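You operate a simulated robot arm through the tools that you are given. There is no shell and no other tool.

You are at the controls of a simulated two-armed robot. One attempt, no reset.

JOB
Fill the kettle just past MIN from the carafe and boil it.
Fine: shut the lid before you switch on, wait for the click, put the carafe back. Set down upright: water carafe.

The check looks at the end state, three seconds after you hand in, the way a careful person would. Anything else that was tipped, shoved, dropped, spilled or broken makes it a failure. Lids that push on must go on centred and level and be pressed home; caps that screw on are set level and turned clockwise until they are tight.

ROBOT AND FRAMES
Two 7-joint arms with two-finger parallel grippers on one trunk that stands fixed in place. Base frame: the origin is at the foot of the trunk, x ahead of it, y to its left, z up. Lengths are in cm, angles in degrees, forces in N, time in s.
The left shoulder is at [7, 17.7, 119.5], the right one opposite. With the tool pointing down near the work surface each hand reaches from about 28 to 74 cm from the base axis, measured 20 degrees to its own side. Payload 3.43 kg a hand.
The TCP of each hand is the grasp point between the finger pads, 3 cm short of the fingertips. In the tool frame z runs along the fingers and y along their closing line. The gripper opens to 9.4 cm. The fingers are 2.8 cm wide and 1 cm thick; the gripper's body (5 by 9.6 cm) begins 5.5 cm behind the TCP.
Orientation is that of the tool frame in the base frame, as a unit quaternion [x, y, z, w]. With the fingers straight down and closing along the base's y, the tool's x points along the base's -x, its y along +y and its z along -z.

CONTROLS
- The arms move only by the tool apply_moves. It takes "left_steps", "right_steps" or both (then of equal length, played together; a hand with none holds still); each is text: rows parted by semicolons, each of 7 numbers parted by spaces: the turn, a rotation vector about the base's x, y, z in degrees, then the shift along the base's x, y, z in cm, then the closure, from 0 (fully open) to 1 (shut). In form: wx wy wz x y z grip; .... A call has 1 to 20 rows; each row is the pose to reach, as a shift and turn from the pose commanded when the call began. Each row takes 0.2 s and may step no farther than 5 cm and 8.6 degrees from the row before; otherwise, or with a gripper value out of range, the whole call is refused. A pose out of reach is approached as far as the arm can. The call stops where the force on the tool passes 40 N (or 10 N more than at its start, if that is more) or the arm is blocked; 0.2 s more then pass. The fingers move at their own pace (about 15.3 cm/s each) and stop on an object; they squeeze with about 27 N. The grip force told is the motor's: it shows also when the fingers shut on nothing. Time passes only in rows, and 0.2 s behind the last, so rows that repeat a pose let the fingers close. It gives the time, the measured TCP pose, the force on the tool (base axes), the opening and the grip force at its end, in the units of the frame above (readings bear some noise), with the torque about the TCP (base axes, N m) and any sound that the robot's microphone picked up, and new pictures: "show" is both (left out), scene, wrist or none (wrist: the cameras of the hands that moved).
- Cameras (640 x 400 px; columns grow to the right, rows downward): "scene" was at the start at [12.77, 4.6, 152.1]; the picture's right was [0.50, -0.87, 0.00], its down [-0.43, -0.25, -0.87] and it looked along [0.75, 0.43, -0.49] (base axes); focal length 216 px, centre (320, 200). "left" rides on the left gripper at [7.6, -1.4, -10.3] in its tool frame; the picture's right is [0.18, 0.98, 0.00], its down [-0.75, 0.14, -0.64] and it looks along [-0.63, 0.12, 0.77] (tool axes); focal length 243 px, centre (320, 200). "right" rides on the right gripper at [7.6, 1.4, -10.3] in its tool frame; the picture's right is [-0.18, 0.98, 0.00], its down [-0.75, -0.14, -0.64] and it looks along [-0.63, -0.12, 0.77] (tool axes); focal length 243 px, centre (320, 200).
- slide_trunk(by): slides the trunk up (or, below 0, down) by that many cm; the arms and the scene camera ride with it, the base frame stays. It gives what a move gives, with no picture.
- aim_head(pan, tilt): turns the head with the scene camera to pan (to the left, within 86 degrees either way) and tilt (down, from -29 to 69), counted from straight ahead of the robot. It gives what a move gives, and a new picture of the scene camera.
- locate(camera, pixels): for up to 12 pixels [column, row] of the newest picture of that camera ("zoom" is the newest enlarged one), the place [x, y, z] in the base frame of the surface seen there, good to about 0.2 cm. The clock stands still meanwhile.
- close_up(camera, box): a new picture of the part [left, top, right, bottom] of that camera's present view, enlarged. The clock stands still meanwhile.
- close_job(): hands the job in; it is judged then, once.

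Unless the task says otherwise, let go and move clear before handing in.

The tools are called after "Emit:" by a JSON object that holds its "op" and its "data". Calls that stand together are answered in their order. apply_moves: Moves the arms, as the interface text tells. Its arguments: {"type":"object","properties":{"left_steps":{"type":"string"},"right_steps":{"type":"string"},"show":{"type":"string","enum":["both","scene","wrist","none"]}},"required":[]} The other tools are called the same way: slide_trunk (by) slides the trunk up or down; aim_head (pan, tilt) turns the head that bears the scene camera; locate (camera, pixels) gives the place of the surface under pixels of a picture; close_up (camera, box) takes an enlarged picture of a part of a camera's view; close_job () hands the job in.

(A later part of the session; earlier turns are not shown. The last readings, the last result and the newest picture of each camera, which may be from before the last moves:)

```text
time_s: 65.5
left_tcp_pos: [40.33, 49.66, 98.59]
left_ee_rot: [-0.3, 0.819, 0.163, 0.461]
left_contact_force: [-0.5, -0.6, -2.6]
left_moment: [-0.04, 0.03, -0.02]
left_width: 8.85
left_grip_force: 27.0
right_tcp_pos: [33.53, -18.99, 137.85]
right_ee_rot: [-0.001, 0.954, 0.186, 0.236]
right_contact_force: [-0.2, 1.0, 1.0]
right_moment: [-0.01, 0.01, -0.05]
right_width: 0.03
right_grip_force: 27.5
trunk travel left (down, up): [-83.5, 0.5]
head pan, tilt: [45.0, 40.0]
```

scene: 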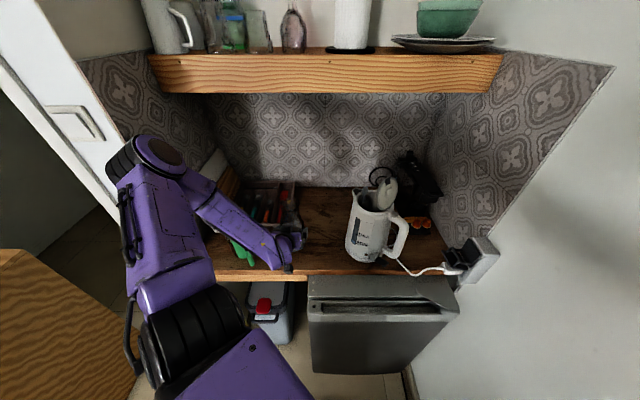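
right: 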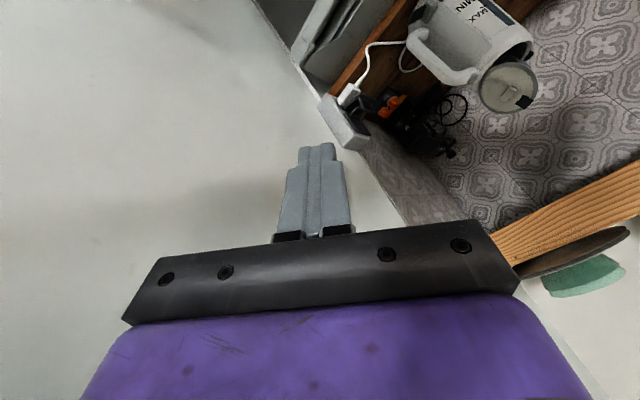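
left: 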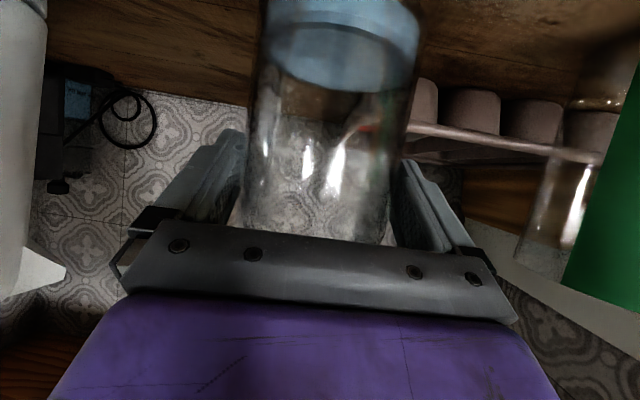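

The carafe is over its place at (41.3,50.5), about 2 cm up, and the jug is at the right of the left picture. I'll check the jug's distance and lower in small steps.

Emit:
{"op": "locate", "data": {"camera": "left", "pixels": [[550, 200], [600, 230], [620, 150], [570, 150], [600, 100], [430, 190]]}}

Emit:
{"op": "apply_moves", "data": {"left_steps": "0 0 0 0.1 0 -0.5 1; 0 0 0 0.1 0 -1 1; 0 0 0 0.1 0 -1.4 1; 0 0 0 0.1 0 -1.4 1", "show": "wrist"}}

```text
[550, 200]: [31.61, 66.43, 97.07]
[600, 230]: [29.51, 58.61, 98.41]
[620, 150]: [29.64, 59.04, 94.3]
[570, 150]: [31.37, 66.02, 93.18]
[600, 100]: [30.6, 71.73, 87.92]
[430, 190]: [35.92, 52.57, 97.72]
```

```text
time_s: 66.5
left_tcp_pos: [40.39, 49.57, 97.09]
left_ee_rot: [-0.3, 0.818, 0.164, 0.462]
left_contact_force: [-0.3, 0.1, -2.8]
left_moment: [-0.03, 0.03, -0.01]
left_width: 8.87
left_grip_force: 26.7
right_tcp_pos: [33.4, -18.87, 137.79]
right_ee_rot: [0.0, 0.954, 0.186, 0.236]
right_contact_force: [0.0, 1.2, 0.5]
right_moment: [-0.02, -0.01, 0.01]
right_width: 0.0
right_grip_force: 27.0
trunk travel left (down, up): [-83.5, 0.5]
head pan, tilt: [45.0, 40.0]
```

left: 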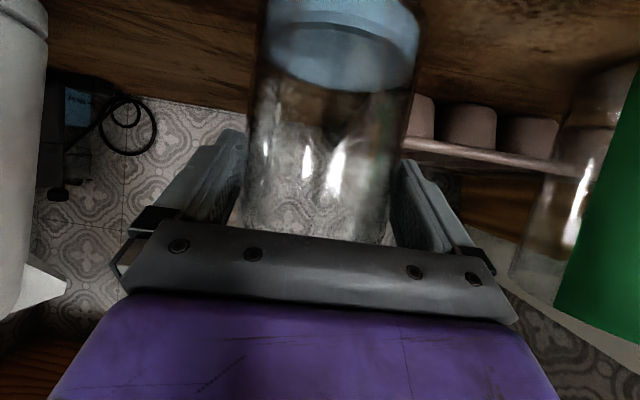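

Still hanging free at z 97.1 with about 2.5 N of load. I'll continue down in 2–3 mm steps and watch for the load to lift off.

Emit:
{"op": "apply_moves", "data": {"left_steps": "0 0 0 0 0 -0.2 1; 0 0 0 0 0 -0.4 1; 0 0 0 0 0 -0.4 1", "show": "none"}}

```text
time_s: 67.3
left_tcp_pos: [40.19, 49.55, 96.92]
left_ee_rot: [-0.301, 0.818, 0.164, 0.462]
left_contact_force: [0.9, 0.2, 4.7]
left_moment: [0.28, -0.19, -0.04]
left_width: 8.84
left_grip_force: 26.8
right_tcp_pos: [33.37, -19.09, 137.9]
right_ee_rot: [0.0, 0.953, 0.186, 0.237]
right_contact_force: [-0.8, 0.5, 0.6]
right_moment: [0.01, 0.02, 0.0]
right_width: 0.0
right_grip_force: 27.3
trunk travel left (down, up): [-83.5, 0.5]
head pan, tilt: [45.0, 40.0]
```

The force reversed to +4.7 N, so the carafe is standing on the counter. I'll ease off slightly and open the fingers.

Emit:
{"op": "apply_moves", "data": {"left_steps": "0 0 0 0 0 0.1 1; 0 0 0 0 0 0.1 0.5; 0 0 0 0 0 0.1 0; 0 0 0 0 0 0.1 0; 0 0 0 0 0 0.1 0", "show": "both"}}

Emit:
{"op": "close_up", "data": {"camera": "left", "box": [180, 0, 460, 240]}}

```text
time_s: 68.5
left_tcp_pos: [40.28, 49.62, 96.84]
left_ee_rot: [-0.301, 0.818, 0.164, 0.461]
left_contact_force: [0.8, 0.1, -0.4]
left_moment: [-0.03, 0.02, 0.0]
left_width: 9.41
left_grip_force: 0.0
right_tcp_pos: [33.42, -19.02, 137.83]
right_ee_rot: [-0.001, 0.953, 0.185, 0.238]
right_contact_force: [0.1, 0.0, -0.1]
right_moment: [0.0, 0.02, -0.01]
right_width: 0.01
right_grip_force: 27.0
trunk travel left (down, up): [-83.5, 0.5]
head pan, tilt: [45.0, 40.0]
```

scene: 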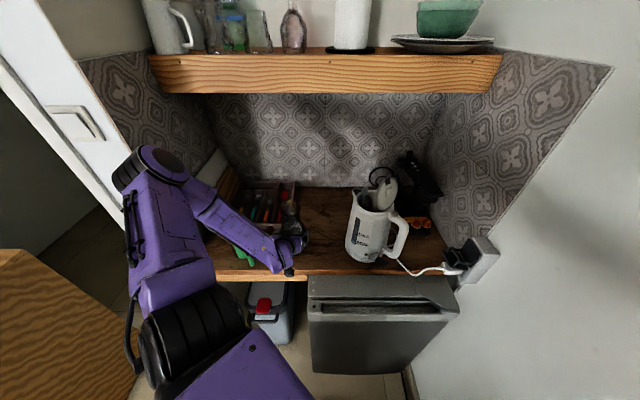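
left: 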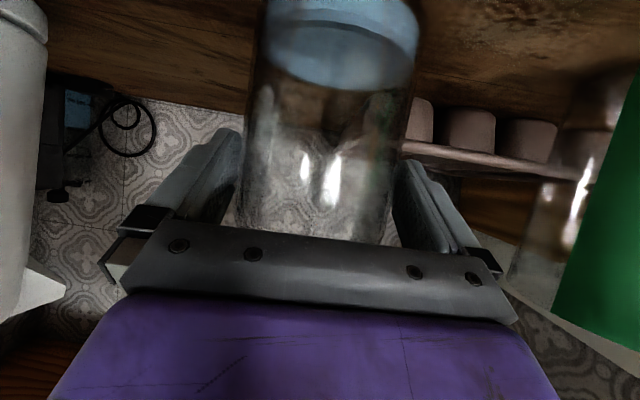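

```text
1.67 times, centred on (320, 120) of left
```

zoom: 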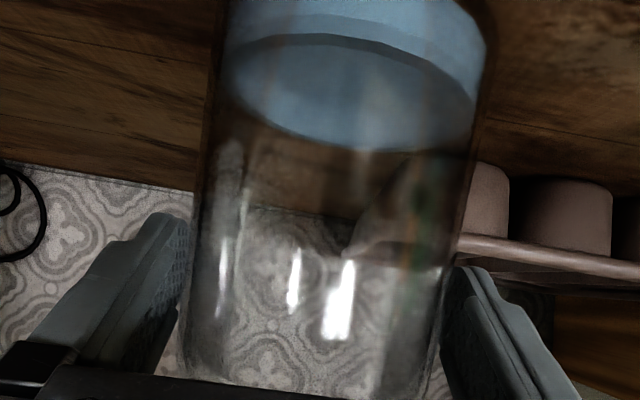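

The fingers are open at 9.4 cm and the carafe stands upright by itself. A plain lift would fold this arm too far, so I'll rise while pitching the hand steeper, keeping the fingers parallel to the carafe's sides. First a short stretch.

Emit:
{"op": "apply_moves", "data": {"left_steps": "-1.9 2.3 0 -0.04 -0.03 0.7 0; -3.9 4.6 0 -0.08 -0.06 1.4 0; -5.8 6.9 0 -0.12 -0.1 2.1 0; -7.7 9.2 0 -0.15 -0.13 2.8 0", "show": "both"}}

Emit:
{"op": "close_up", "data": {"camera": "left", "box": [180, 0, 460, 240]}}

```text
time_s: 69.5
left_tcp_pos: [40.12, 49.39, 99.64]
left_ee_rot: [-0.317, 0.862, 0.131, 0.372]
left_contact_force: [0.4, 0.0, -0.4]
left_moment: [0.01, -0.05, 0.02]
left_width: 9.4
left_grip_force: 0.1
right_tcp_pos: [33.37, -19.09, 137.86]
right_ee_rot: [-0.001, 0.953, 0.186, 0.238]
right_contact_force: [-0.4, 0.0, 0.5]
right_moment: [0.01, -0.03, 0.01]
right_width: 0.0
right_grip_force: 26.6
trunk travel left (down, up): [-83.5, 0.5]
head pan, tilt: [45.0, 40.0]
```

scene: 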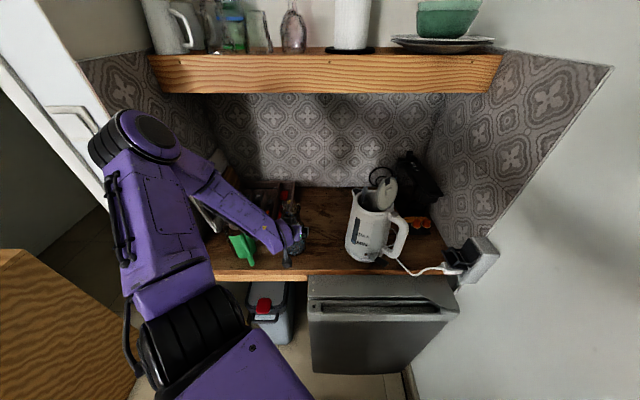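
left: 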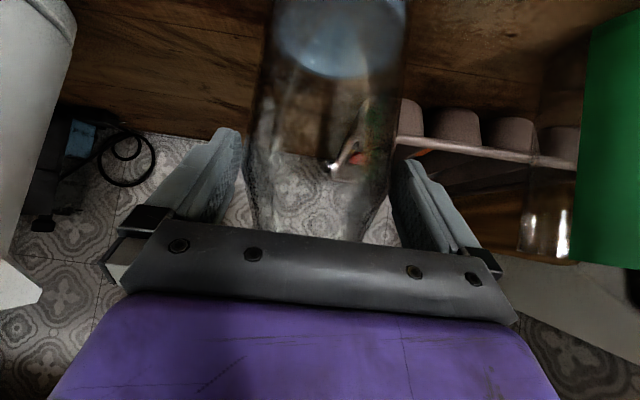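

```text
1.67 times, centred on (320, 120) of left
```

zoom: 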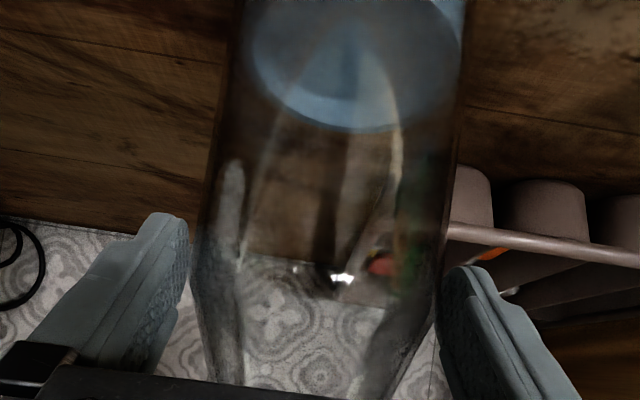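

The hand followed exactly with no contact. I'll continue rising and pitching until the fingers are clear above the rim.

Emit:
{"op": "apply_moves", "data": {"left_steps": "-1.9 2.3 0 -0.15 -0.13 0.8 0; -3.9 4.6 0 -0.46 -0.38 1.7 0; -5.8 6.9 0 -0.69 -0.58 2.8 0; -7.7 9.2 0 -0.77 -0.64 4.2 0; -9.7 11.5 0 -0.77 -0.64 5.7 0; -10.9 13 0 -0.77 -0.64 7.2 0; -10.9 13 0 -0.77 -0.64 9.2 0; -10.9 13 0 -0.77 -0.64 11.2 0; -10.9 13 0 -0.77 -0.64 13.2 0; -10.9 13 0 -0.77 -0.64 14 0", "show": "both"}}

```text
time_s: 71.7
left_tcp_pos: [39.38, 48.61, 113.57]
left_ee_rot: [-0.336, 0.907, 0.081, 0.241]
left_contact_force: [-0.4, -0.2, -0.2]
left_moment: [-0.03, 0.03, 0.01]
left_width: 9.39
left_grip_force: 0.0
right_tcp_pos: [33.51, -19.04, 137.79]
right_ee_rot: [-0.001, 0.954, 0.187, 0.236]
right_contact_force: [-0.3, 0.0, -0.2]
right_moment: [0.0, 0.0, 0.0]
right_width: 0.0
right_grip_force: 27.3
trunk travel left (down, up): [-83.5, 0.5]
head pan, tilt: [45.0, 40.0]
```

scene: 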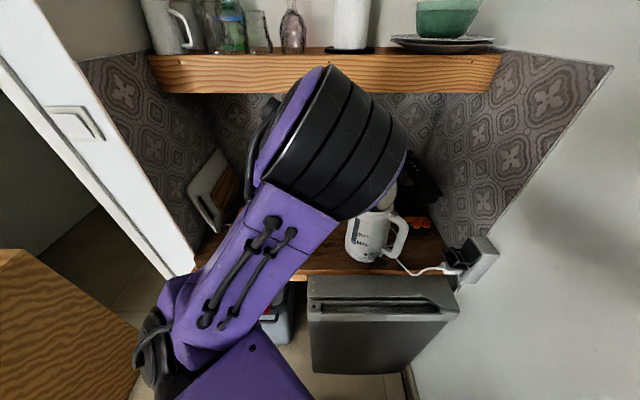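
left: 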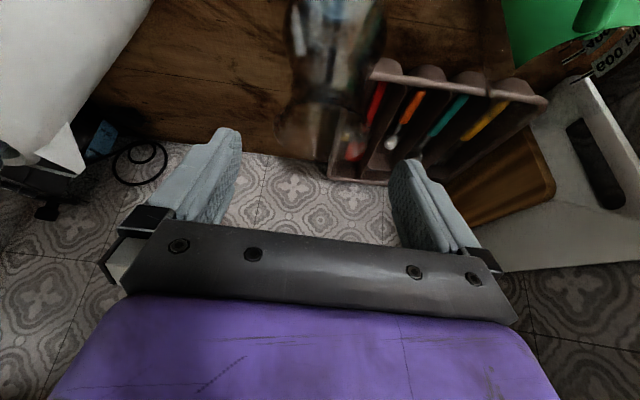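

The fingers are clear above the rim and the carafe shows upright at (330,90) in the left picture. I'll raise the left hand with fingers down, so it can move out of the way.

Emit:
{"op": "apply_moves", "data": {"left_steps": "-4.5 5.4 0 0 0 2 0; -9 10.7 0 0 0 4 0; -13.5 16.1 0 0 0 6 0; -18 21.4 0 0 0 8 0; -18 21.4 0 0 0 10 0", "show": "both"}}

```text
time_s: 72.9
left_tcp_pos: [39.36, 48.77, 123.92]
left_ee_rot: [-0.345, 0.938, 0.004, 0.014]
left_contact_force: [-0.3, -0.8, -0.9]
left_moment: [0.03, 0.04, 0.02]
left_width: 9.39
left_grip_force: 0.1
right_tcp_pos: [33.36, -18.96, 137.81]
right_ee_rot: [-0.001, 0.953, 0.186, 0.237]
right_contact_force: [-1.1, -0.6, -0.3]
right_moment: [0.0, 0.0, -0.01]
right_width: 0.0
right_grip_force: 27.6
trunk travel left (down, up): [-83.5, 0.5]
head pan, tilt: [45.0, 40.0]
```

scene: 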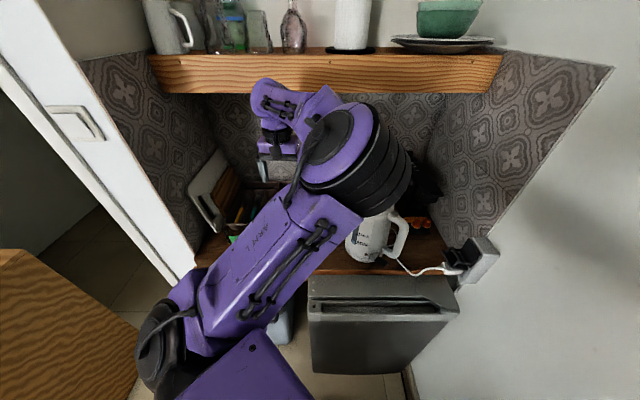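
left: 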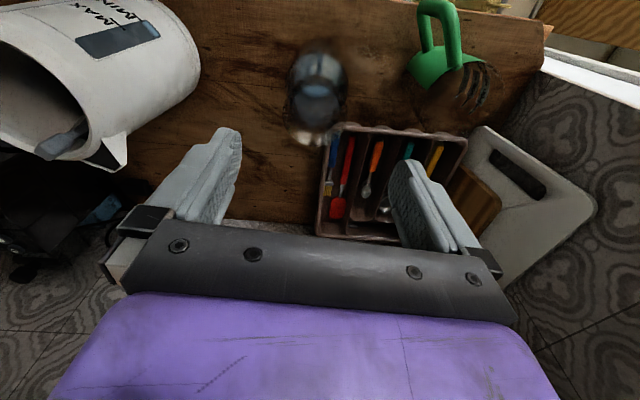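

The carafe stands upright beside the tray at (318,95), where it began. I'll yaw the left hand back to its starting heading and raise it, so the elbow leaves the camera's view of the kettle.

Emit:
{"op": "apply_moves", "data": {"left_steps": "0 0 -5 -0.5 -0.3 2 0; 0 0 -10 -1 -0.6 4 0; 0 0 -15 -1.5 -1 6 0; 0 0 -20 -2 -1.4 8 0; 0 0 -25 -2.5 -1.8 10 0; 0 0 -30 -3 -2.2 12 0; 0 0 -35 -3.5 -2.6 14 0; 0 0 -40 -4.2 -3.2 16 0; 0 0 -40 -4.2 -3.2 18 0", "show": "both"}}

```text
time_s: 74.9
left_tcp_pos: [46.53, 44.35, 130.64]
left_ee_rot: [-0.003, 1.0, 0.0, 0.016]
left_contact_force: [-0.2, 0.0, -0.2]
left_moment: [0.0, 0.01, 0.02]
left_width: 9.42
left_grip_force: 0.1
left hand out of reach, approached as far as the arm can: row 3, 4, 5, 6, 7, 8, 9
right_tcp_pos: [33.63, -18.97, 137.86]
right_ee_rot: [0.0, 0.954, 0.186, 0.235]
right_contact_force: [-0.9, -0.4, 0.7]
right_moment: [0.01, 0.02, 0.01]
right_width: 0.0
right_grip_force: 26.2
trunk travel left (down, up): [-83.5, 0.5]
head pan, tilt: [45.0, 40.0]
```

scene: 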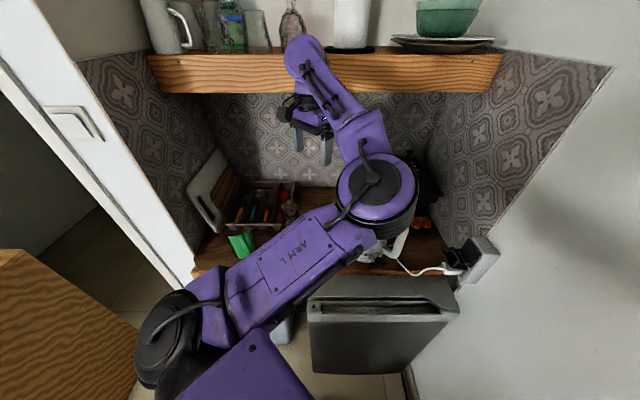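
left: 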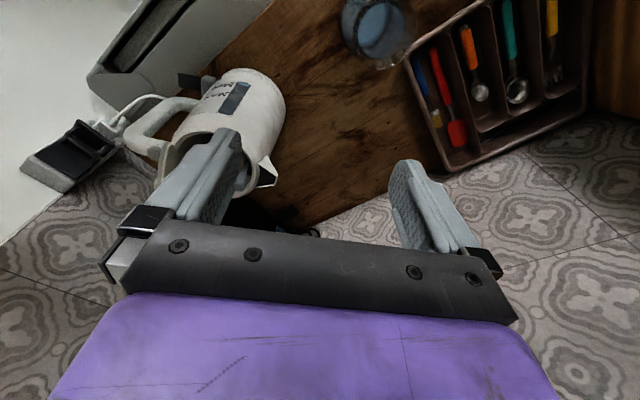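

The left elbow is folded inward again, at (375,190) in the scene, where it would be in the right arm's way. I'll move the left hand to the forward-left pose that earlier put the elbow outside and gave a clear view.

Emit:
{"op": "apply_moves", "data": {"left_steps": "2 -5.6 3.7 0.4 0.6 -1 0; 4 -11.1 7.3 0.8 1.2 -2.2 0; 6.1 -16.7 11 1.2 1.8 -3.5 0; 8.1 -22.2 14.6 1.6 2.4 -4.8 0; 10.1 -27.8 18.3 2 3 -6.1 0; 12.1 -33.4 21.9 2.4 3.6 -7.4 0; 14.1 -38.9 25.6 2.8 4.2 -8.7 0; 16.2 -44.5 29.2 3.1 4.8 -10 0; 18.2 -50 32.9 3.4 5.3 -11.3 0; 20.2 -55.6 36.5 3.7 5.8 -12.4 0; 20.2 -55.6 36.5 3.7 5.8 -12.4 0", "show": "both"}}

```text
time_s: 77.3
left_tcp_pos: [49.36, 51.49, 119.62]
left_ee_rot: [-0.305, 0.806, 0.175, 0.476]
left_contact_force: [0.2, -0.7, 0.3]
left_moment: [-0.02, 0.02, 0.03]
left_width: 9.41
left_grip_force: 0.0
right_tcp_pos: [33.41, -19.09, 137.85]
right_ee_rot: [-0.001, 0.954, 0.186, 0.236]
right_contact_force: [0.1, -0.1, -0.1]
right_moment: [-0.05, 0.01, 0.02]
right_width: 0.01
right_grip_force: 26.5
trunk travel left (down, up): [-83.5, 0.5]
head pan, tilt: [45.0, 40.0]
```

scene: 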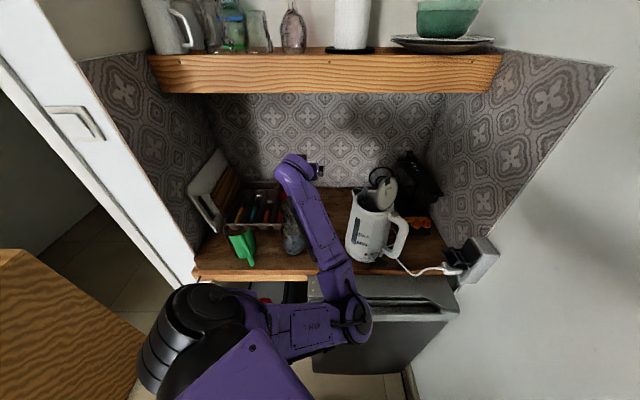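
left: 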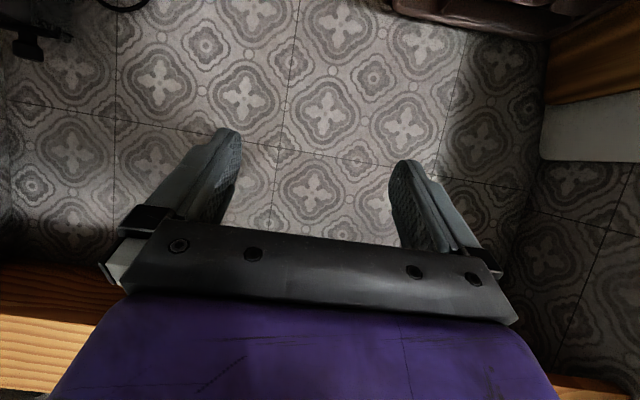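

The elbow is now low at (350,320), and kettle and carafe are both in full view. I'll check where that elbow sits and that the carafe looks right.

Emit:
{"op": "locate", "data": {"camera": "scene", "pixels": [[350, 320], [360, 330], [310, 325], [335, 265], [310, 200], [295, 165], [293, 235], [290, 215], [294, 250], [240, 250]]}}

Emit:
{"op": "close_up", "data": {"camera": "scene", "box": [220, 170, 420, 290]}}

```text
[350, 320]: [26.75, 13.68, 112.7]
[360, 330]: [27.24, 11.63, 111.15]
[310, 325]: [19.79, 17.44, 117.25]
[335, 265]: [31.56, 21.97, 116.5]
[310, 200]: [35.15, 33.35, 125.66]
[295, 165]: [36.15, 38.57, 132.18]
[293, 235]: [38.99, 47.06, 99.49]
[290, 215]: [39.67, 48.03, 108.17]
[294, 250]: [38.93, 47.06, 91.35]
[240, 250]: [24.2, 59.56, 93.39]
```

```text
3.20 times, centred on (320, 230) of scene
```

zoom: 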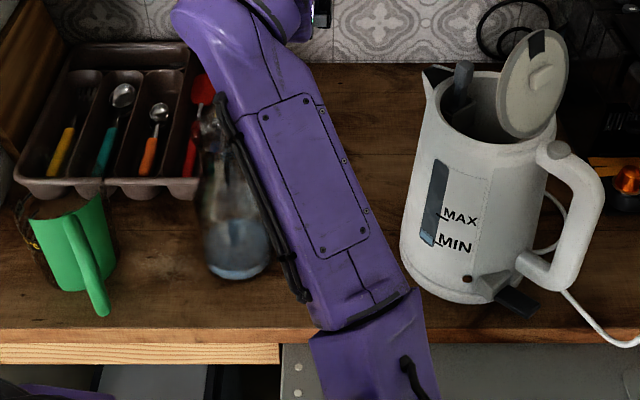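

The carafe stands within half a centimetre of where it was, and the counter is dry. Next I'll close the lid with the right hand, so I'll measure the lid's pose.

Emit:
{"op": "close_up", "data": {"camera": "scene", "box": [360, 165, 420, 220]}}

Emit:
{"op": "locate", "data": {"camera": "zoom", "pixels": [[320, 120], [330, 60], [290, 200], [360, 200], [310, 280], [250, 150], [390, 130], [330, 160], [300, 250], [350, 90], [440, 330], [250, 330]]}}

```text
7.27 times, centred on (390, 192) of scene
```

zoom: 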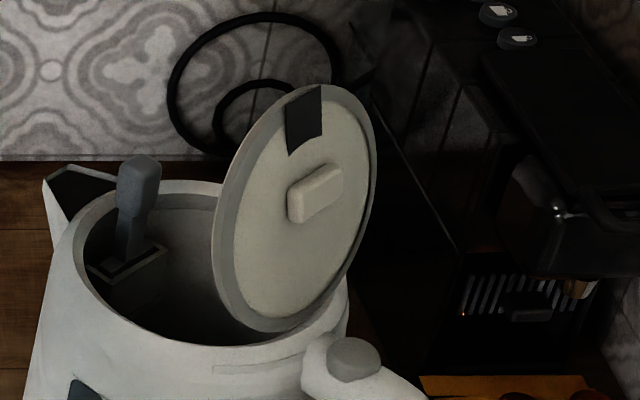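

```text
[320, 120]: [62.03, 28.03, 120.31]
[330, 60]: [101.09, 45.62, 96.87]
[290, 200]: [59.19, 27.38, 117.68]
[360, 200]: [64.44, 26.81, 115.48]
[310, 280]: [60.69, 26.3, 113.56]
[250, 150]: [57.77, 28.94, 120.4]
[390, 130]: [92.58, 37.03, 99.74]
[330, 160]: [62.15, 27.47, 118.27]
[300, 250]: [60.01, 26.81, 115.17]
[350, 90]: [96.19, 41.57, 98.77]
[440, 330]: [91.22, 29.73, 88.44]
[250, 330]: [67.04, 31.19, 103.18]
```

The open lid leans about 14° toward the opening, with its hinge near (60.5,25.7,111.5). I'll bring the right hand, fingers closed and flattened to about 23° below horizontal, around to the lid's outer side.

Emit:
{"op": "apply_moves", "data": {"right_steps": "0.2 -4.9 4.5 1.2 2.4 -1 1; 0.4 -9.7 9 2.5 4.9 -2 1; 0.6 -14.6 13.4 3.8 7.3 -3.2 1; 0.8 -19.4 17.9 5.1 9.8 -4.4 1; 1 -24.3 22.4 6.4 12.2 -5.6 1; 1.2 -29.1 26.9 7.7 14.7 -6.8 1; 1.4 -34 31.3 9 17.1 -8 1; 1.6 -38.8 35.8 10.2 19.6 -9 1; 1.8 -43.7 40.3 11.5 22 -10 1; 1.8 -43.7 40.3 11.5 22 -10 1", "show": "both"}}

```text
time_s: 79.5
left_tcp_pos: [49.27, 51.34, 119.31]
left_ee_rot: [-0.303, 0.808, 0.178, 0.472]
left_contact_force: [0.3, 0.0, 0.4]
left_moment: [0.01, -0.02, -0.01]
left_width: 9.42
left_grip_force: 0.0
right_tcp_pos: [44.9, 3.1, 127.76]
right_ee_rot: [-0.386, 0.738, 0.255, 0.491]
right_contact_force: [0.1, -0.4, 0.7]
right_moment: [-0.01, 0.02, -0.01]
right_width: 0.03
right_grip_force: 26.8
trunk travel left (down, up): [-83.5, 0.5]
head pan, tilt: [45.0, 40.0]
```

scene: 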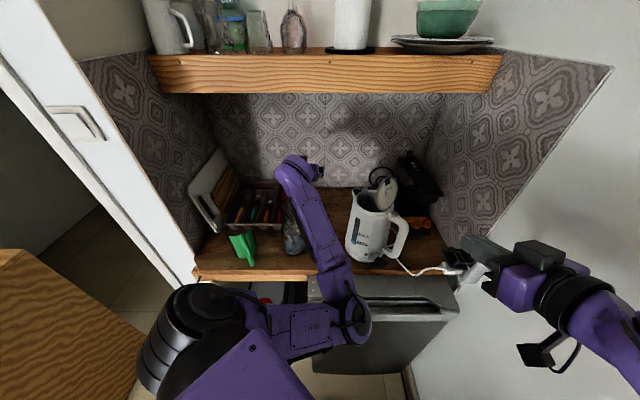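
right: 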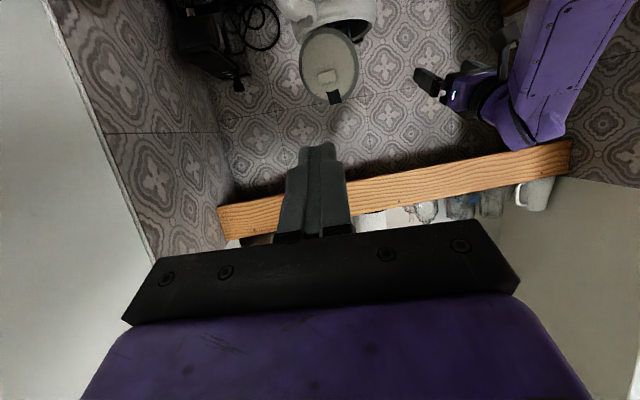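

The right hand reached its pose and its camera sees the open lid at (327,70). I'll bring the fingertips to about 3 cm short of the lid's outer face.

Emit:
{"op": "apply_moves", "data": {"right_steps": "0 0 0 2 2.7 -1 1; 0 0 0 4.1 5.4 -2 1; 0 0 0 6.2 8.1 -3 1; 0 0 0 8.3 10.8 -4 1; 0 0 0 10.4 13.5 -5.2 1; 0 0 0 12.5 16.3 -6.3 1; 0 0 0 14.5 19 -7.3 1; 0 0 0 14.5 19 -7.3 1", "show": "both"}}

Emit:
{"op": "close_up", "data": {"camera": "scene", "box": [340, 150, 460, 250]}}

```text
time_s: 81.3
left_tcp_pos: [49.31, 51.43, 119.23]
left_ee_rot: [-0.303, 0.809, 0.179, 0.472]
left_contact_force: [-0.2, 0.4, 0.6]
left_moment: [0.01, 0.01, 0.0]
left_width: 9.4
left_grip_force: 0.0
right_tcp_pos: [59.47, 22.23, 120.62]
right_ee_rot: [-0.384, 0.739, 0.254, 0.491]
right_contact_force: [-0.4, -0.7, 0.5]
right_moment: [0.01, -0.03, 0.01]
right_width: 0.01
right_grip_force: 26.7
trunk travel left (down, up): [-83.5, 0.5]
head pan, tilt: [45.0, 40.0]
```

scene: 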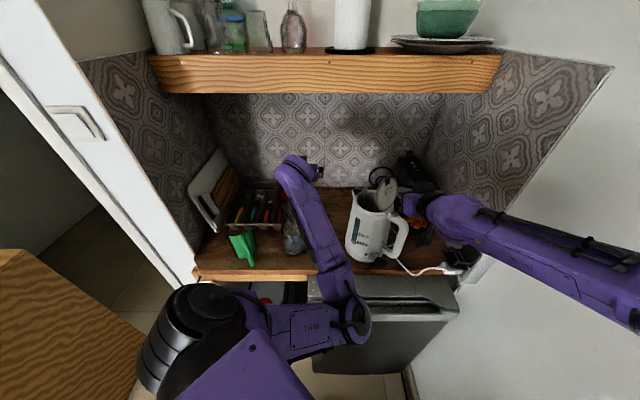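
right: 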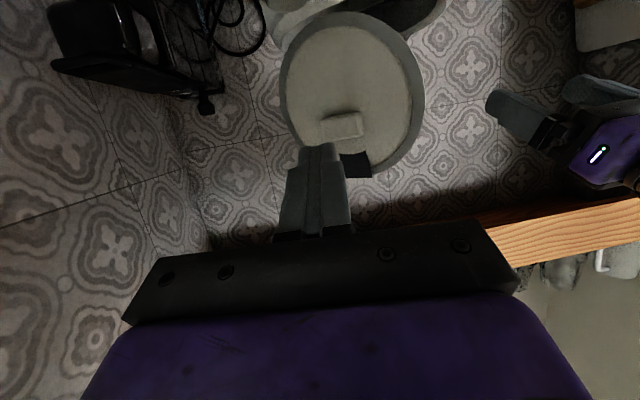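

```text
4.00 times, centred on (400, 200) of scene
```

zoom: 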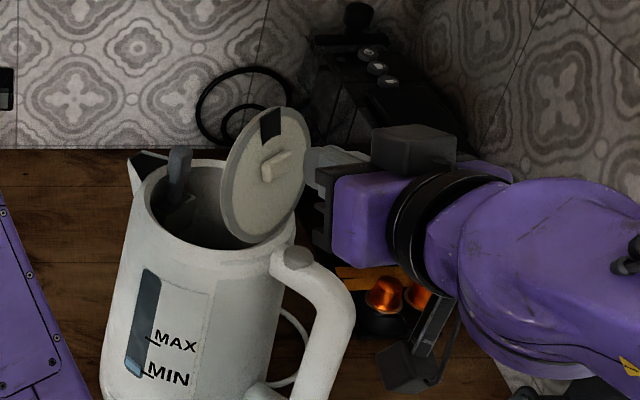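

The fingertips are just behind the lid at (330,165) in the zoom. I'll push the lid's upper part over toward the opening, following its hinge arc, and check partway.

Emit:
{"op": "apply_moves", "data": {"right_steps": "0 0 0 0.25 1.5 0 1; 0 0 0 0.5 3 0 1; 0 0 0 0.7 3.9 -0.3 1; 0 0 0 0.85 4.65 -0.65 1; 0 0 0 1 5.4 -1.2 1", "show": "both"}}

Emit:
{"op": "close_up", "data": {"camera": "scene", "box": [340, 150, 460, 250]}}

```text
time_s: 82.5
left_tcp_pos: [49.38, 51.46, 119.16]
left_ee_rot: [-0.304, 0.808, 0.179, 0.471]
left_contact_force: [0.6, -0.2, -0.1]
left_moment: [-0.01, 0.02, 0.0]
left_width: 9.4
left_grip_force: 0.0
right_tcp_pos: [60.51, 27.45, 119.33]
right_ee_rot: [-0.384, 0.739, 0.255, 0.491]
right_contact_force: [-0.6, 0.3, 0.0]
right_moment: [0.01, 0.02, 0.01]
right_width: 0.0
right_grip_force: 26.8
trunk travel left (down, up): [-83.5, 0.5]
head pan, tilt: [45.0, 40.0]
```

scene: 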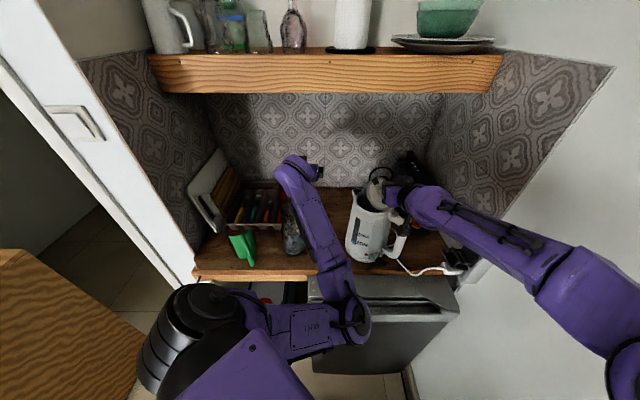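
right: 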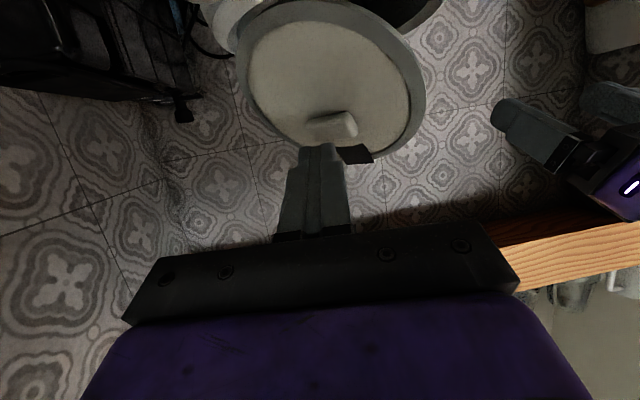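

```text
4.00 times, centred on (400, 200) of scene
```

zoom: 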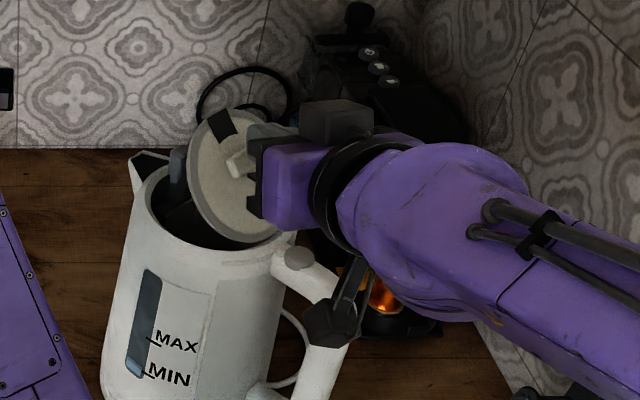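

The lid is tipping over with almost no force, now roughly 55° open. I'll continue along the arc to just above closed.

Emit:
{"op": "apply_moves", "data": {"right_steps": "0 0 0 0.1 0.6 -0.5 1; 0 0 0 0.25 1.2 -1.2 1; 0 0 0 0.35 1.7 -1.9 1; 0 0 0 0.45 2 -2.7 1; 0 0 0 0.5 2.3 -3.6 1; 0 0 0 0.5 2.4 -4.2 1", "show": "both"}}

Emit:
{"op": "close_up", "data": {"camera": "scene", "box": [340, 150, 460, 250]}}

```text
time_s: 83.9
left_tcp_pos: [49.33, 51.48, 119.14]
left_ee_rot: [-0.303, 0.809, 0.179, 0.472]
left_contact_force: [0.8, 0.0, -0.2]
left_moment: [-0.01, 0.01, -0.03]
left_width: 9.4
left_grip_force: 0.1
right_tcp_pos: [61.04, 29.92, 115.13]
right_ee_rot: [-0.385, 0.739, 0.255, 0.491]
right_contact_force: [-0.1, -0.1, 0.1]
right_moment: [0.05, 0.02, -0.03]
right_width: 0.01
right_grip_force: 26.8
right hand out of reach, approached as far as the arm can: row 2, 3, 4
trunk travel left (down, up): [-83.5, 0.5]
head pan, tilt: [45.0, 40.0]
```

scene: 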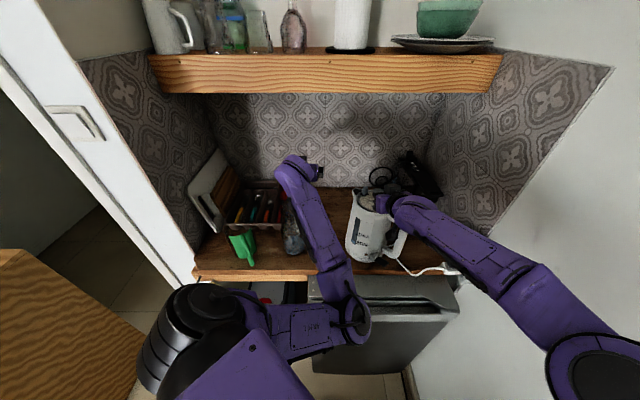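
right: 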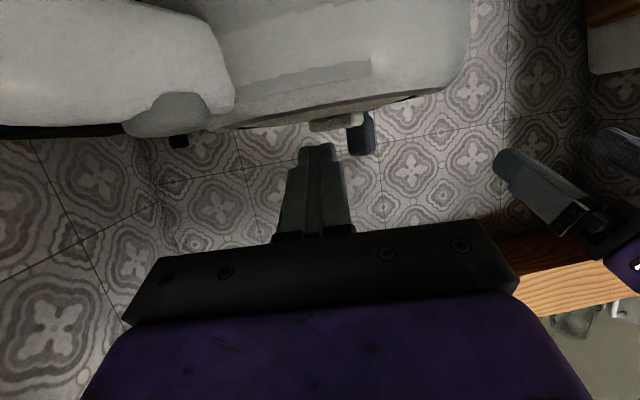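

```text
4.00 times, centred on (400, 200) of scene
```

zoom: 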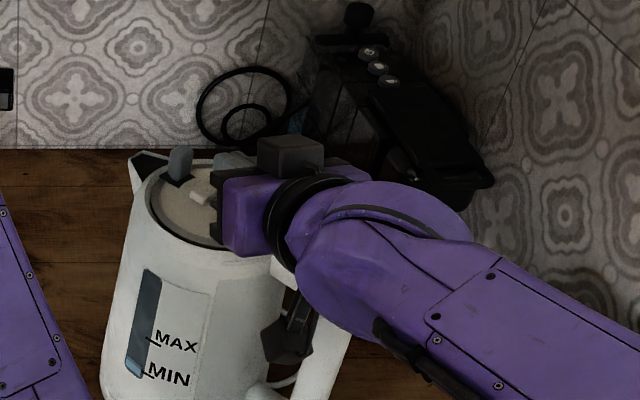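

The lid is nearly flat on the opening. Now I'll press it straight down in small steps until it clicks.

Emit:
{"op": "apply_moves", "data": {"right_steps": "0 0 0 0 0 -0.4 1; 0 0 0 0 0 -0.8 1; 0 0 0 0 0 -1.2 1; 0 0 0 0 0 -1.5 1", "show": "wrist"}}

Emit:
{"op": "close_up", "data": {"camera": "scene", "box": [340, 150, 460, 250]}}

```text
time_s: 84.8
left_tcp_pos: [49.04, 51.55, 119.61]
left_ee_rot: [-0.305, 0.806, 0.183, 0.473]
left_contact_force: [-0.3, -0.2, -0.1]
left_moment: [0.03, 0.01, 0.01]
left_width: 9.4
left_grip_force: 0.1
right_tcp_pos: [61.06, 29.98, 114.8]
right_ee_rot: [-0.382, 0.735, 0.258, 0.498]
right_contact_force: [-4.7, 1.0, 13.7]
right_moment: [0.21, -0.03, 0.03]
right_width: 0.02
right_grip_force: 27.2
trunk travel left (down, up): [-83.5, 0.5]
head pan, tilt: [45.0, 40.0]
stopped in row 4 (right hand): the force on the tool passed its limit at 44 N (the readings are from after the stop); the commanded pose is now the measured one
```

right: 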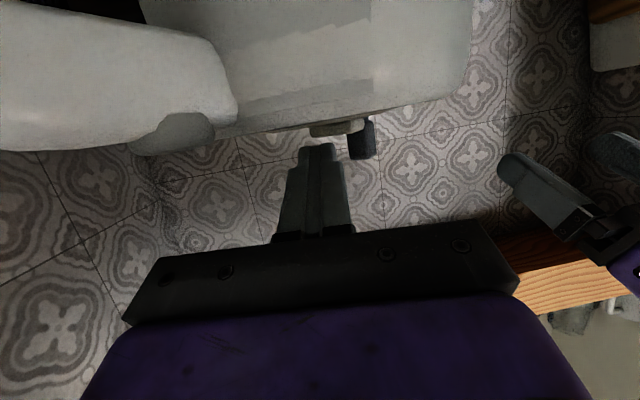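

```text
4.00 times, centred on (400, 200) of scene
```

zoom: 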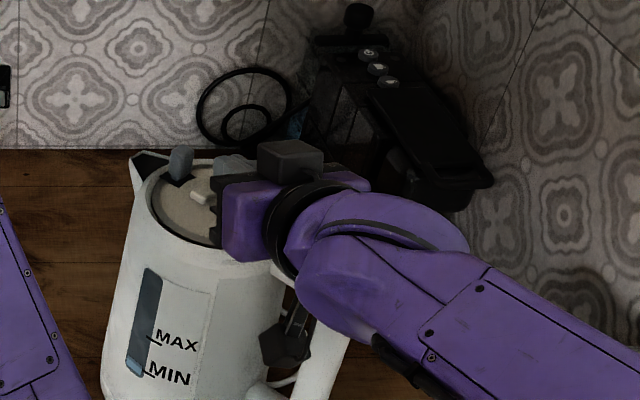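

The press stopped at 44 N on the lid, without a click. I'll lift the hand and see whether the lid stays down.

Emit:
{"op": "apply_moves", "data": {"right_steps": "0 0 0 0 0 1 1; 0 0 0 -0.2 -0.5 2.5 1; 0 0 0 -0.8 -2.5 4 1; 0 0 0 -1.6 -5 5 1; 0 0 0 -2.5 -7.5 6 1", "show": "both"}}

Emit:
{"op": "close_up", "data": {"camera": "scene", "box": [340, 160, 430, 230]}}

```text
time_s: 86.0
left_tcp_pos: [49.04, 51.66, 119.25]
left_ee_rot: [-0.304, 0.807, 0.181, 0.473]
left_contact_force: [-0.8, -0.3, 0.5]
left_moment: [-0.01, 0.0, -0.01]
left_width: 9.37
left_grip_force: 0.0
right_tcp_pos: [58.25, 22.77, 120.46]
right_ee_rot: [-0.384, 0.735, 0.258, 0.495]
right_contact_force: [0.6, -0.1, 0.3]
right_moment: [0.0, 0.02, -0.05]
right_width: 0.01
right_grip_force: 26.8
trunk travel left (down, up): [-83.5, 0.5]
head pan, tilt: [45.0, 40.0]
```

scene: 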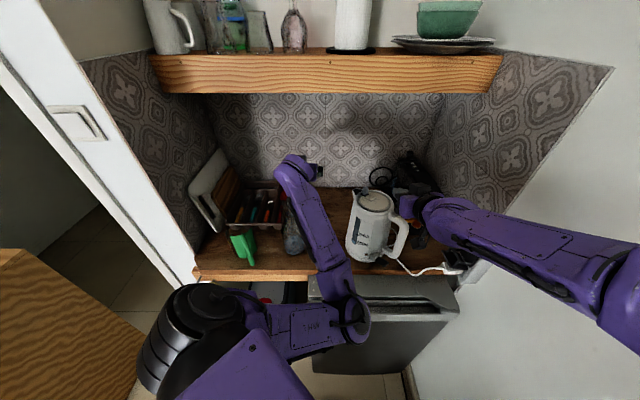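
right: 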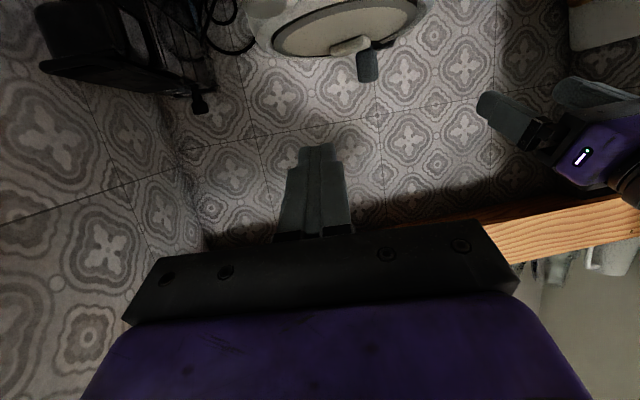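

```text
5.71 times, centred on (385, 195) of scene
```

zoom: 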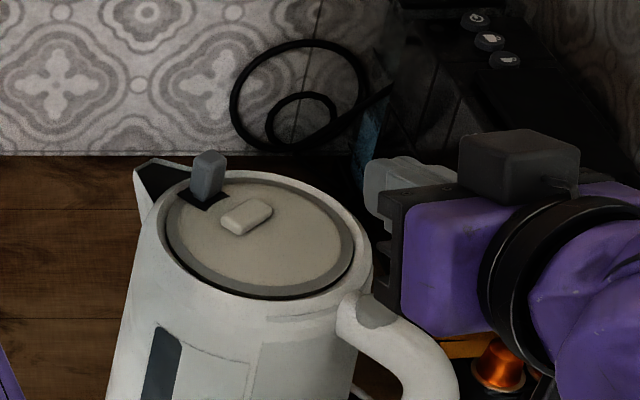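

The lid now lies shut and stays down. I'll compare its height around the edge with the closed lid at the start (111.4).

Emit:
{"op": "locate", "data": {"camera": "zoom", "pixels": [[190, 220], [200, 240], [230, 270], [280, 275], [320, 255], [335, 230], [310, 205], [270, 190], [230, 195], [260, 240], [240, 212], [208, 160]]}}

```text
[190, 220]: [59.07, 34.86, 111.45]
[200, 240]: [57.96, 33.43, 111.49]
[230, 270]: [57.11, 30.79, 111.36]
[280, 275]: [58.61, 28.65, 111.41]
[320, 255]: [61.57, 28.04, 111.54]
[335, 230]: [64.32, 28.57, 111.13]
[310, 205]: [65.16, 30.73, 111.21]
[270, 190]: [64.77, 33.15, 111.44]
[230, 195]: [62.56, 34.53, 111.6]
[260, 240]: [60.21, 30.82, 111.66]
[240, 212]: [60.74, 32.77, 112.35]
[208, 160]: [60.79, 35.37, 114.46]
```

The lid is level at 111.4 all round, the same as when it was latched at the start. Next is the switch at the kettle's foot, so I'll look at it closely.

Emit:
{"op": "close_up", "data": {"camera": "scene", "box": [345, 230, 405, 275]}}

Emit:
{"op": "locate", "data": {"camera": "zoom", "pixels": [[250, 250], [200, 230], [150, 210], [165, 240], [225, 260], [270, 270], [240, 230], [290, 260], [120, 190], [210, 190], [100, 190], [350, 120]]}}

```text
8.89 times, centred on (375, 252) of scene
```

zoom: 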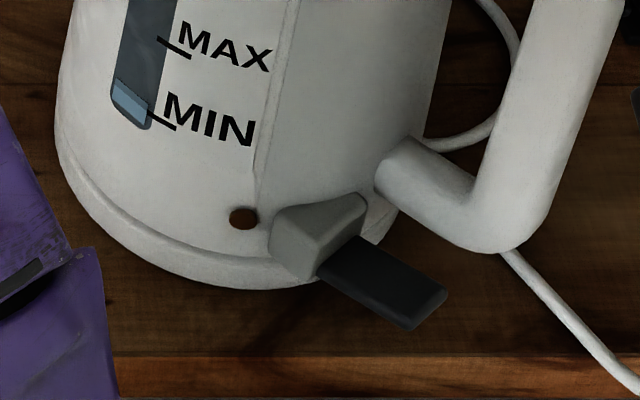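

```text
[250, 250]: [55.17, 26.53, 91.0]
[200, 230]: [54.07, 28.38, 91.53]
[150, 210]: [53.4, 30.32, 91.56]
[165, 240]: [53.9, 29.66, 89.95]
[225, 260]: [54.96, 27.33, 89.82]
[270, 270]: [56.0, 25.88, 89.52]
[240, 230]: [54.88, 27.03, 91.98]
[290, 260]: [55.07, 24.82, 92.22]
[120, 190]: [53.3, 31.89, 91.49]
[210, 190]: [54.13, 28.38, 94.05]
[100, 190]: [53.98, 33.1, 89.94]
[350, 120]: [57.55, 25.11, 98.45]
```

The lever is the dark paddle at about (380,280) in the zoom, and the lamp at (243,217) is unlit. I'll get the paddle's surface points.

Emit:
{"op": "locate", "data": {"camera": "zoom", "pixels": [[340, 265], [365, 255], [380, 280], [400, 275], [400, 300], [430, 290], [415, 315], [435, 300], [330, 280], [310, 220], [300, 260], [350, 210]]}}

Emit:
{"op": "close_up", "data": {"camera": "right", "box": [180, 0, 460, 120]}}

```text
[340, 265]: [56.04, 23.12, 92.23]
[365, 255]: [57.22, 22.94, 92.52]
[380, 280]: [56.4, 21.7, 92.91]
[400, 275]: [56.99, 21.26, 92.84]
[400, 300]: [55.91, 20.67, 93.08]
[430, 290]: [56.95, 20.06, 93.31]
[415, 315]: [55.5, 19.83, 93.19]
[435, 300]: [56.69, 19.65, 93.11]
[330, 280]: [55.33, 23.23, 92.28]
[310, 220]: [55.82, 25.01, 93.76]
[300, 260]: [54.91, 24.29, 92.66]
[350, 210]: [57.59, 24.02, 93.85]
```

```text
2.29 times, centred on (320, 60) of right
```

zoom: 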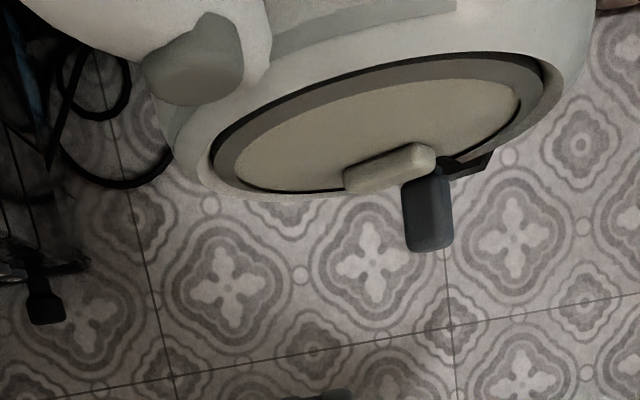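

The paddle runs from (56.5,23,92.3) out to its raised tip at (56.3,19.8,93.2). I'll check the lower handle nearby so the fingers don't touch it.

Emit:
{"op": "locate", "data": {"camera": "zoom", "pixels": [[320, 60], [320, 20], [100, 60], [200, 100]]}}

Emit:
{"op": "close_up", "data": {"camera": "scene", "box": [360, 215, 420, 270]}}

Emit:
{"op": "locate", "data": {"camera": "scene", "pixels": [[383, 250], [388, 253], [393, 256], [397, 255], [400, 250], [402, 240], [403, 230], [386, 256], [390, 259], [395, 258]]}}

```text
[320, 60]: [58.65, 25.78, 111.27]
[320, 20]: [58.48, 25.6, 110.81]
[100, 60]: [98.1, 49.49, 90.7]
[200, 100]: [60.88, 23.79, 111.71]
```

```text
7.27 times, centred on (390, 242) of scene
```

zoom: 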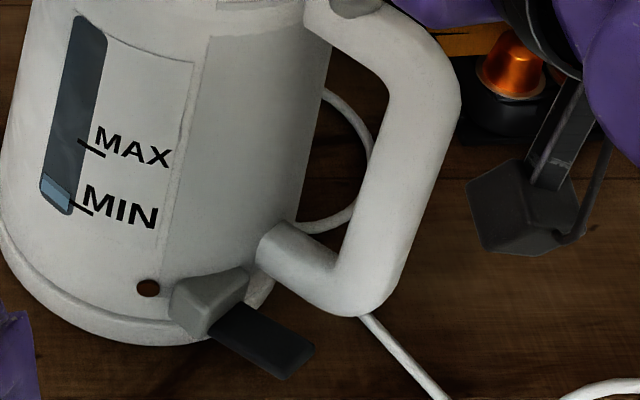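

```text
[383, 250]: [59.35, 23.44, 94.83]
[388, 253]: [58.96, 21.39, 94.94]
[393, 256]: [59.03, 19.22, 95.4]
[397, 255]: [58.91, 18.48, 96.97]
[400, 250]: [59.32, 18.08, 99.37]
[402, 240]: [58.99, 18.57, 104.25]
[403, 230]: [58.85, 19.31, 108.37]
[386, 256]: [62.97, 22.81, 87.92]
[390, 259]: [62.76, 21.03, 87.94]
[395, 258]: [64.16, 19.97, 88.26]
```

The handle's near side is at x≈58.9, so I'll press the paddle from the robot's side with the hand heading 20° and the fingers steep. First I'll back away and reorient.

Emit:
{"op": "apply_moves", "data": {"right_steps": "0 0 0 -1.5 -1.5 1 1; -3.1 4 -4.2 -3.2 -2.6 1 1; -6.2 8 -8.4 -5 -3.8 0.5 1; -9.3 12 -12.6 -6.8 -5 0 1; -12.4 16 -16.9 -8.6 -6.2 -1 1; -15.4 20.1 -21.1 -10.2 -7.2 -2 1; -18.5 24.1 -25.3 -11.6 -8 -3.5 1; -21.6 28.1 -29.5 -12.6 -8.5 -5 1; -24.7 32.1 -33.7 -13.2 -8.8 -6.5 1; -24.7 32.1 -33.7 -13.2 -8.8 -8.5 1", "show": "both"}}

```text
time_s: 88.4
left_tcp_pos: [49.15, 51.79, 119.33]
left_ee_rot: [-0.305, 0.807, 0.183, 0.471]
left_contact_force: [-0.5, -0.3, -1.1]
left_moment: [0.0, -0.03, -0.03]
left_width: 9.41
left_grip_force: 0.1
right_tcp_pos: [46.83, 13.3, 115.78]
right_ee_rot: [-0.143, 0.953, 0.073, 0.256]
right_contact_force: [-1.0, 0.2, -0.6]
right_moment: [-0.01, -0.02, 0.04]
right_width: 0.0
right_grip_force: 27.2
trunk travel left (down, up): [-83.5, 0.5]
head pan, tilt: [45.0, 40.0]
stopped in row 10 (right hand): the arm was blocked; the commanded pose is now the measured one
```

scene: 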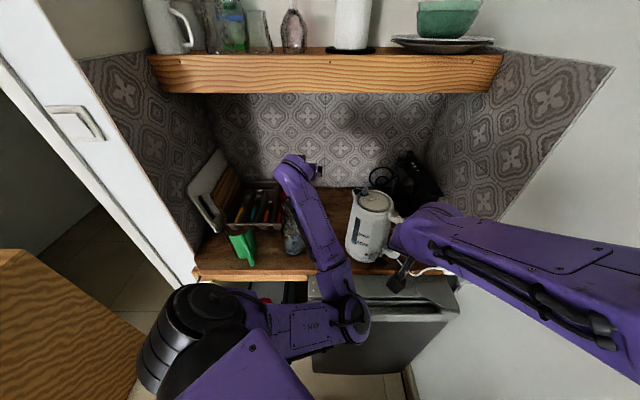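
right: 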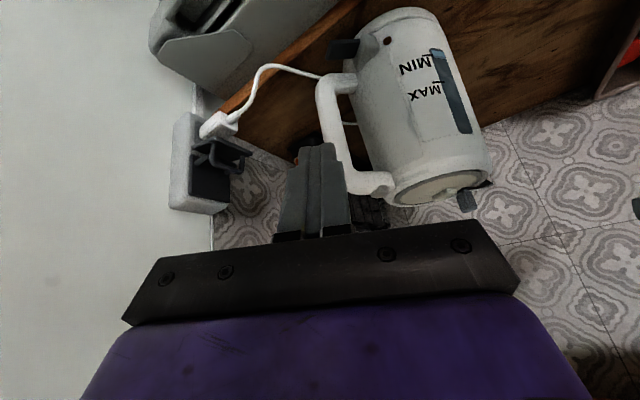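

The right arm was blocked at the last row, with no force on the tool. The side wall on the right may be touching its elbow, so I'll look that way.

Emit:
{"op": "aim_head", "data": {"pan": -20, "tilt": 35}}

Emit:
{"op": "locate", "data": {"camera": "scene", "pixels": [[320, 200], [400, 200], [250, 200], [320, 300], [450, 300], [200, 250], [380, 250], [500, 200], [150, 200], [320, 120]]}}

```text
time_s: 89.8
left_tcp_pos: [49.25, 51.75, 119.3]
left_ee_rot: [-0.304, 0.808, 0.182, 0.471]
left_contact_force: [0.0, 0.1, -0.1]
left_moment: [0.01, 0.02, 0.03]
left_width: 9.41
left_grip_force: 0.1
right_tcp_pos: [47.04, 13.35, 115.76]
right_ee_rot: [-0.143, 0.953, 0.072, 0.256]
right_contact_force: [-0.5, 0.1, -0.3]
right_moment: [-0.01, -0.01, 0.0]
right_width: 0.0
right_grip_force: 26.6
trunk travel left (down, up): [-83.5, 0.5]
head pan, tilt: [-20.0, 35.0]
```

scene: 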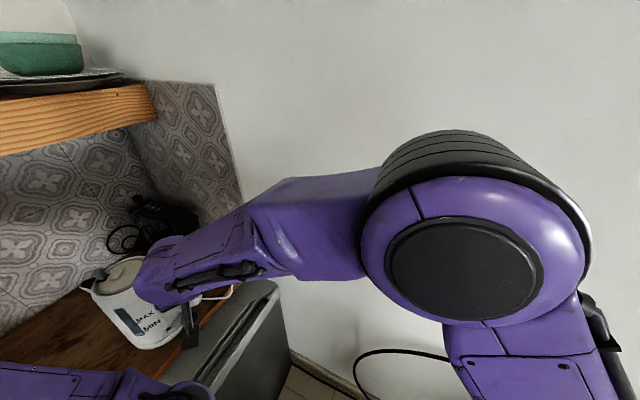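

```text
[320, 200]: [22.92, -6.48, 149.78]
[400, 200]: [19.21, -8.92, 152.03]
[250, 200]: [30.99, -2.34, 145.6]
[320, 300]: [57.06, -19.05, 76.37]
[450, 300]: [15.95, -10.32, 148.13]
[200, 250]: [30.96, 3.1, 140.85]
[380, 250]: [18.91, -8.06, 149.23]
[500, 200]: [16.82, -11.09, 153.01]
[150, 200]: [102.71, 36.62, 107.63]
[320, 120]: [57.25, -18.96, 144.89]
```

The right elbow is folded high near the head at (18,−10,150). Moving the hand outward will unfold it, so I'll go out toward the paddle, then down, and turn the head back to the kettle.

Emit:
{"op": "apply_moves", "data": {"right_steps": "-1.5 0.4 0.7 1.8 1.7 -0.3 1; -3 0.9 1.3 3.6 3.4 -0.8 1; -4.5 1.3 2 5.5 5.2 -2 1; -4.5 1.3 2 6.2 5.6 -4.5 1; -4.5 1.3 2 6.8 6 -7 1; -4.5 1.3 2 7.2 6.3 -9.5 1; -4.5 1.3 2 7.2 6.3 -9.5 1", "show": "wrist"}}

Emit:
{"op": "aim_head", "data": {"pan": 35, "tilt": 45}}

```text
time_s: 91.3
left_tcp_pos: [49.16, 51.68, 119.34]
left_ee_rot: [-0.304, 0.807, 0.182, 0.472]
left_contact_force: [-0.2, -0.2, 0.7]
left_moment: [0.02, -0.01, -0.01]
left_width: 9.39
left_grip_force: 0.1
right_tcp_pos: [54.09, 19.71, 105.77]
right_ee_rot: [-0.173, 0.955, 0.038, 0.237]
right_contact_force: [1.0, -0.3, 0.5]
right_moment: [-0.01, 0.0, 0.01]
right_width: 0.0
right_grip_force: 26.9
trunk travel left (down, up): [-83.5, 0.5]
head pan, tilt: [-20.0, 35.0]
```

right: 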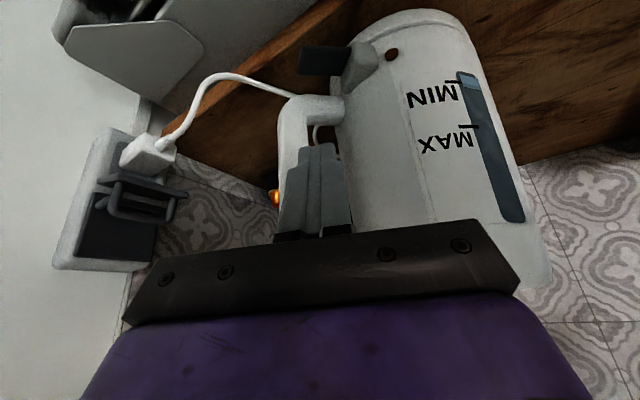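

```text
time_s: 92.6
left_tcp_pos: [49.22, 51.71, 119.31]
left_ee_rot: [-0.304, 0.808, 0.181, 0.472]
left_contact_force: [0.3, -0.6, 1.0]
left_moment: [0.0, 0.02, 0.04]
left_width: 9.41
left_grip_force: 0.1
right_tcp_pos: [54.06, 19.83, 105.74]
right_ee_rot: [-0.172, 0.955, 0.039, 0.237]
right_contact_force: [-0.5, 0.2, 0.3]
right_moment: [-0.01, 0.02, -0.01]
right_width: 0.02
right_grip_force: 27.2
trunk travel left (down, up): [-83.5, 0.5]
head pan, tilt: [35.0, 45.0]
```

scene: 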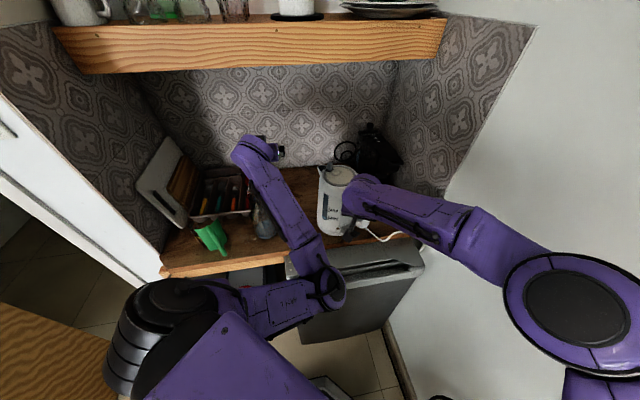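

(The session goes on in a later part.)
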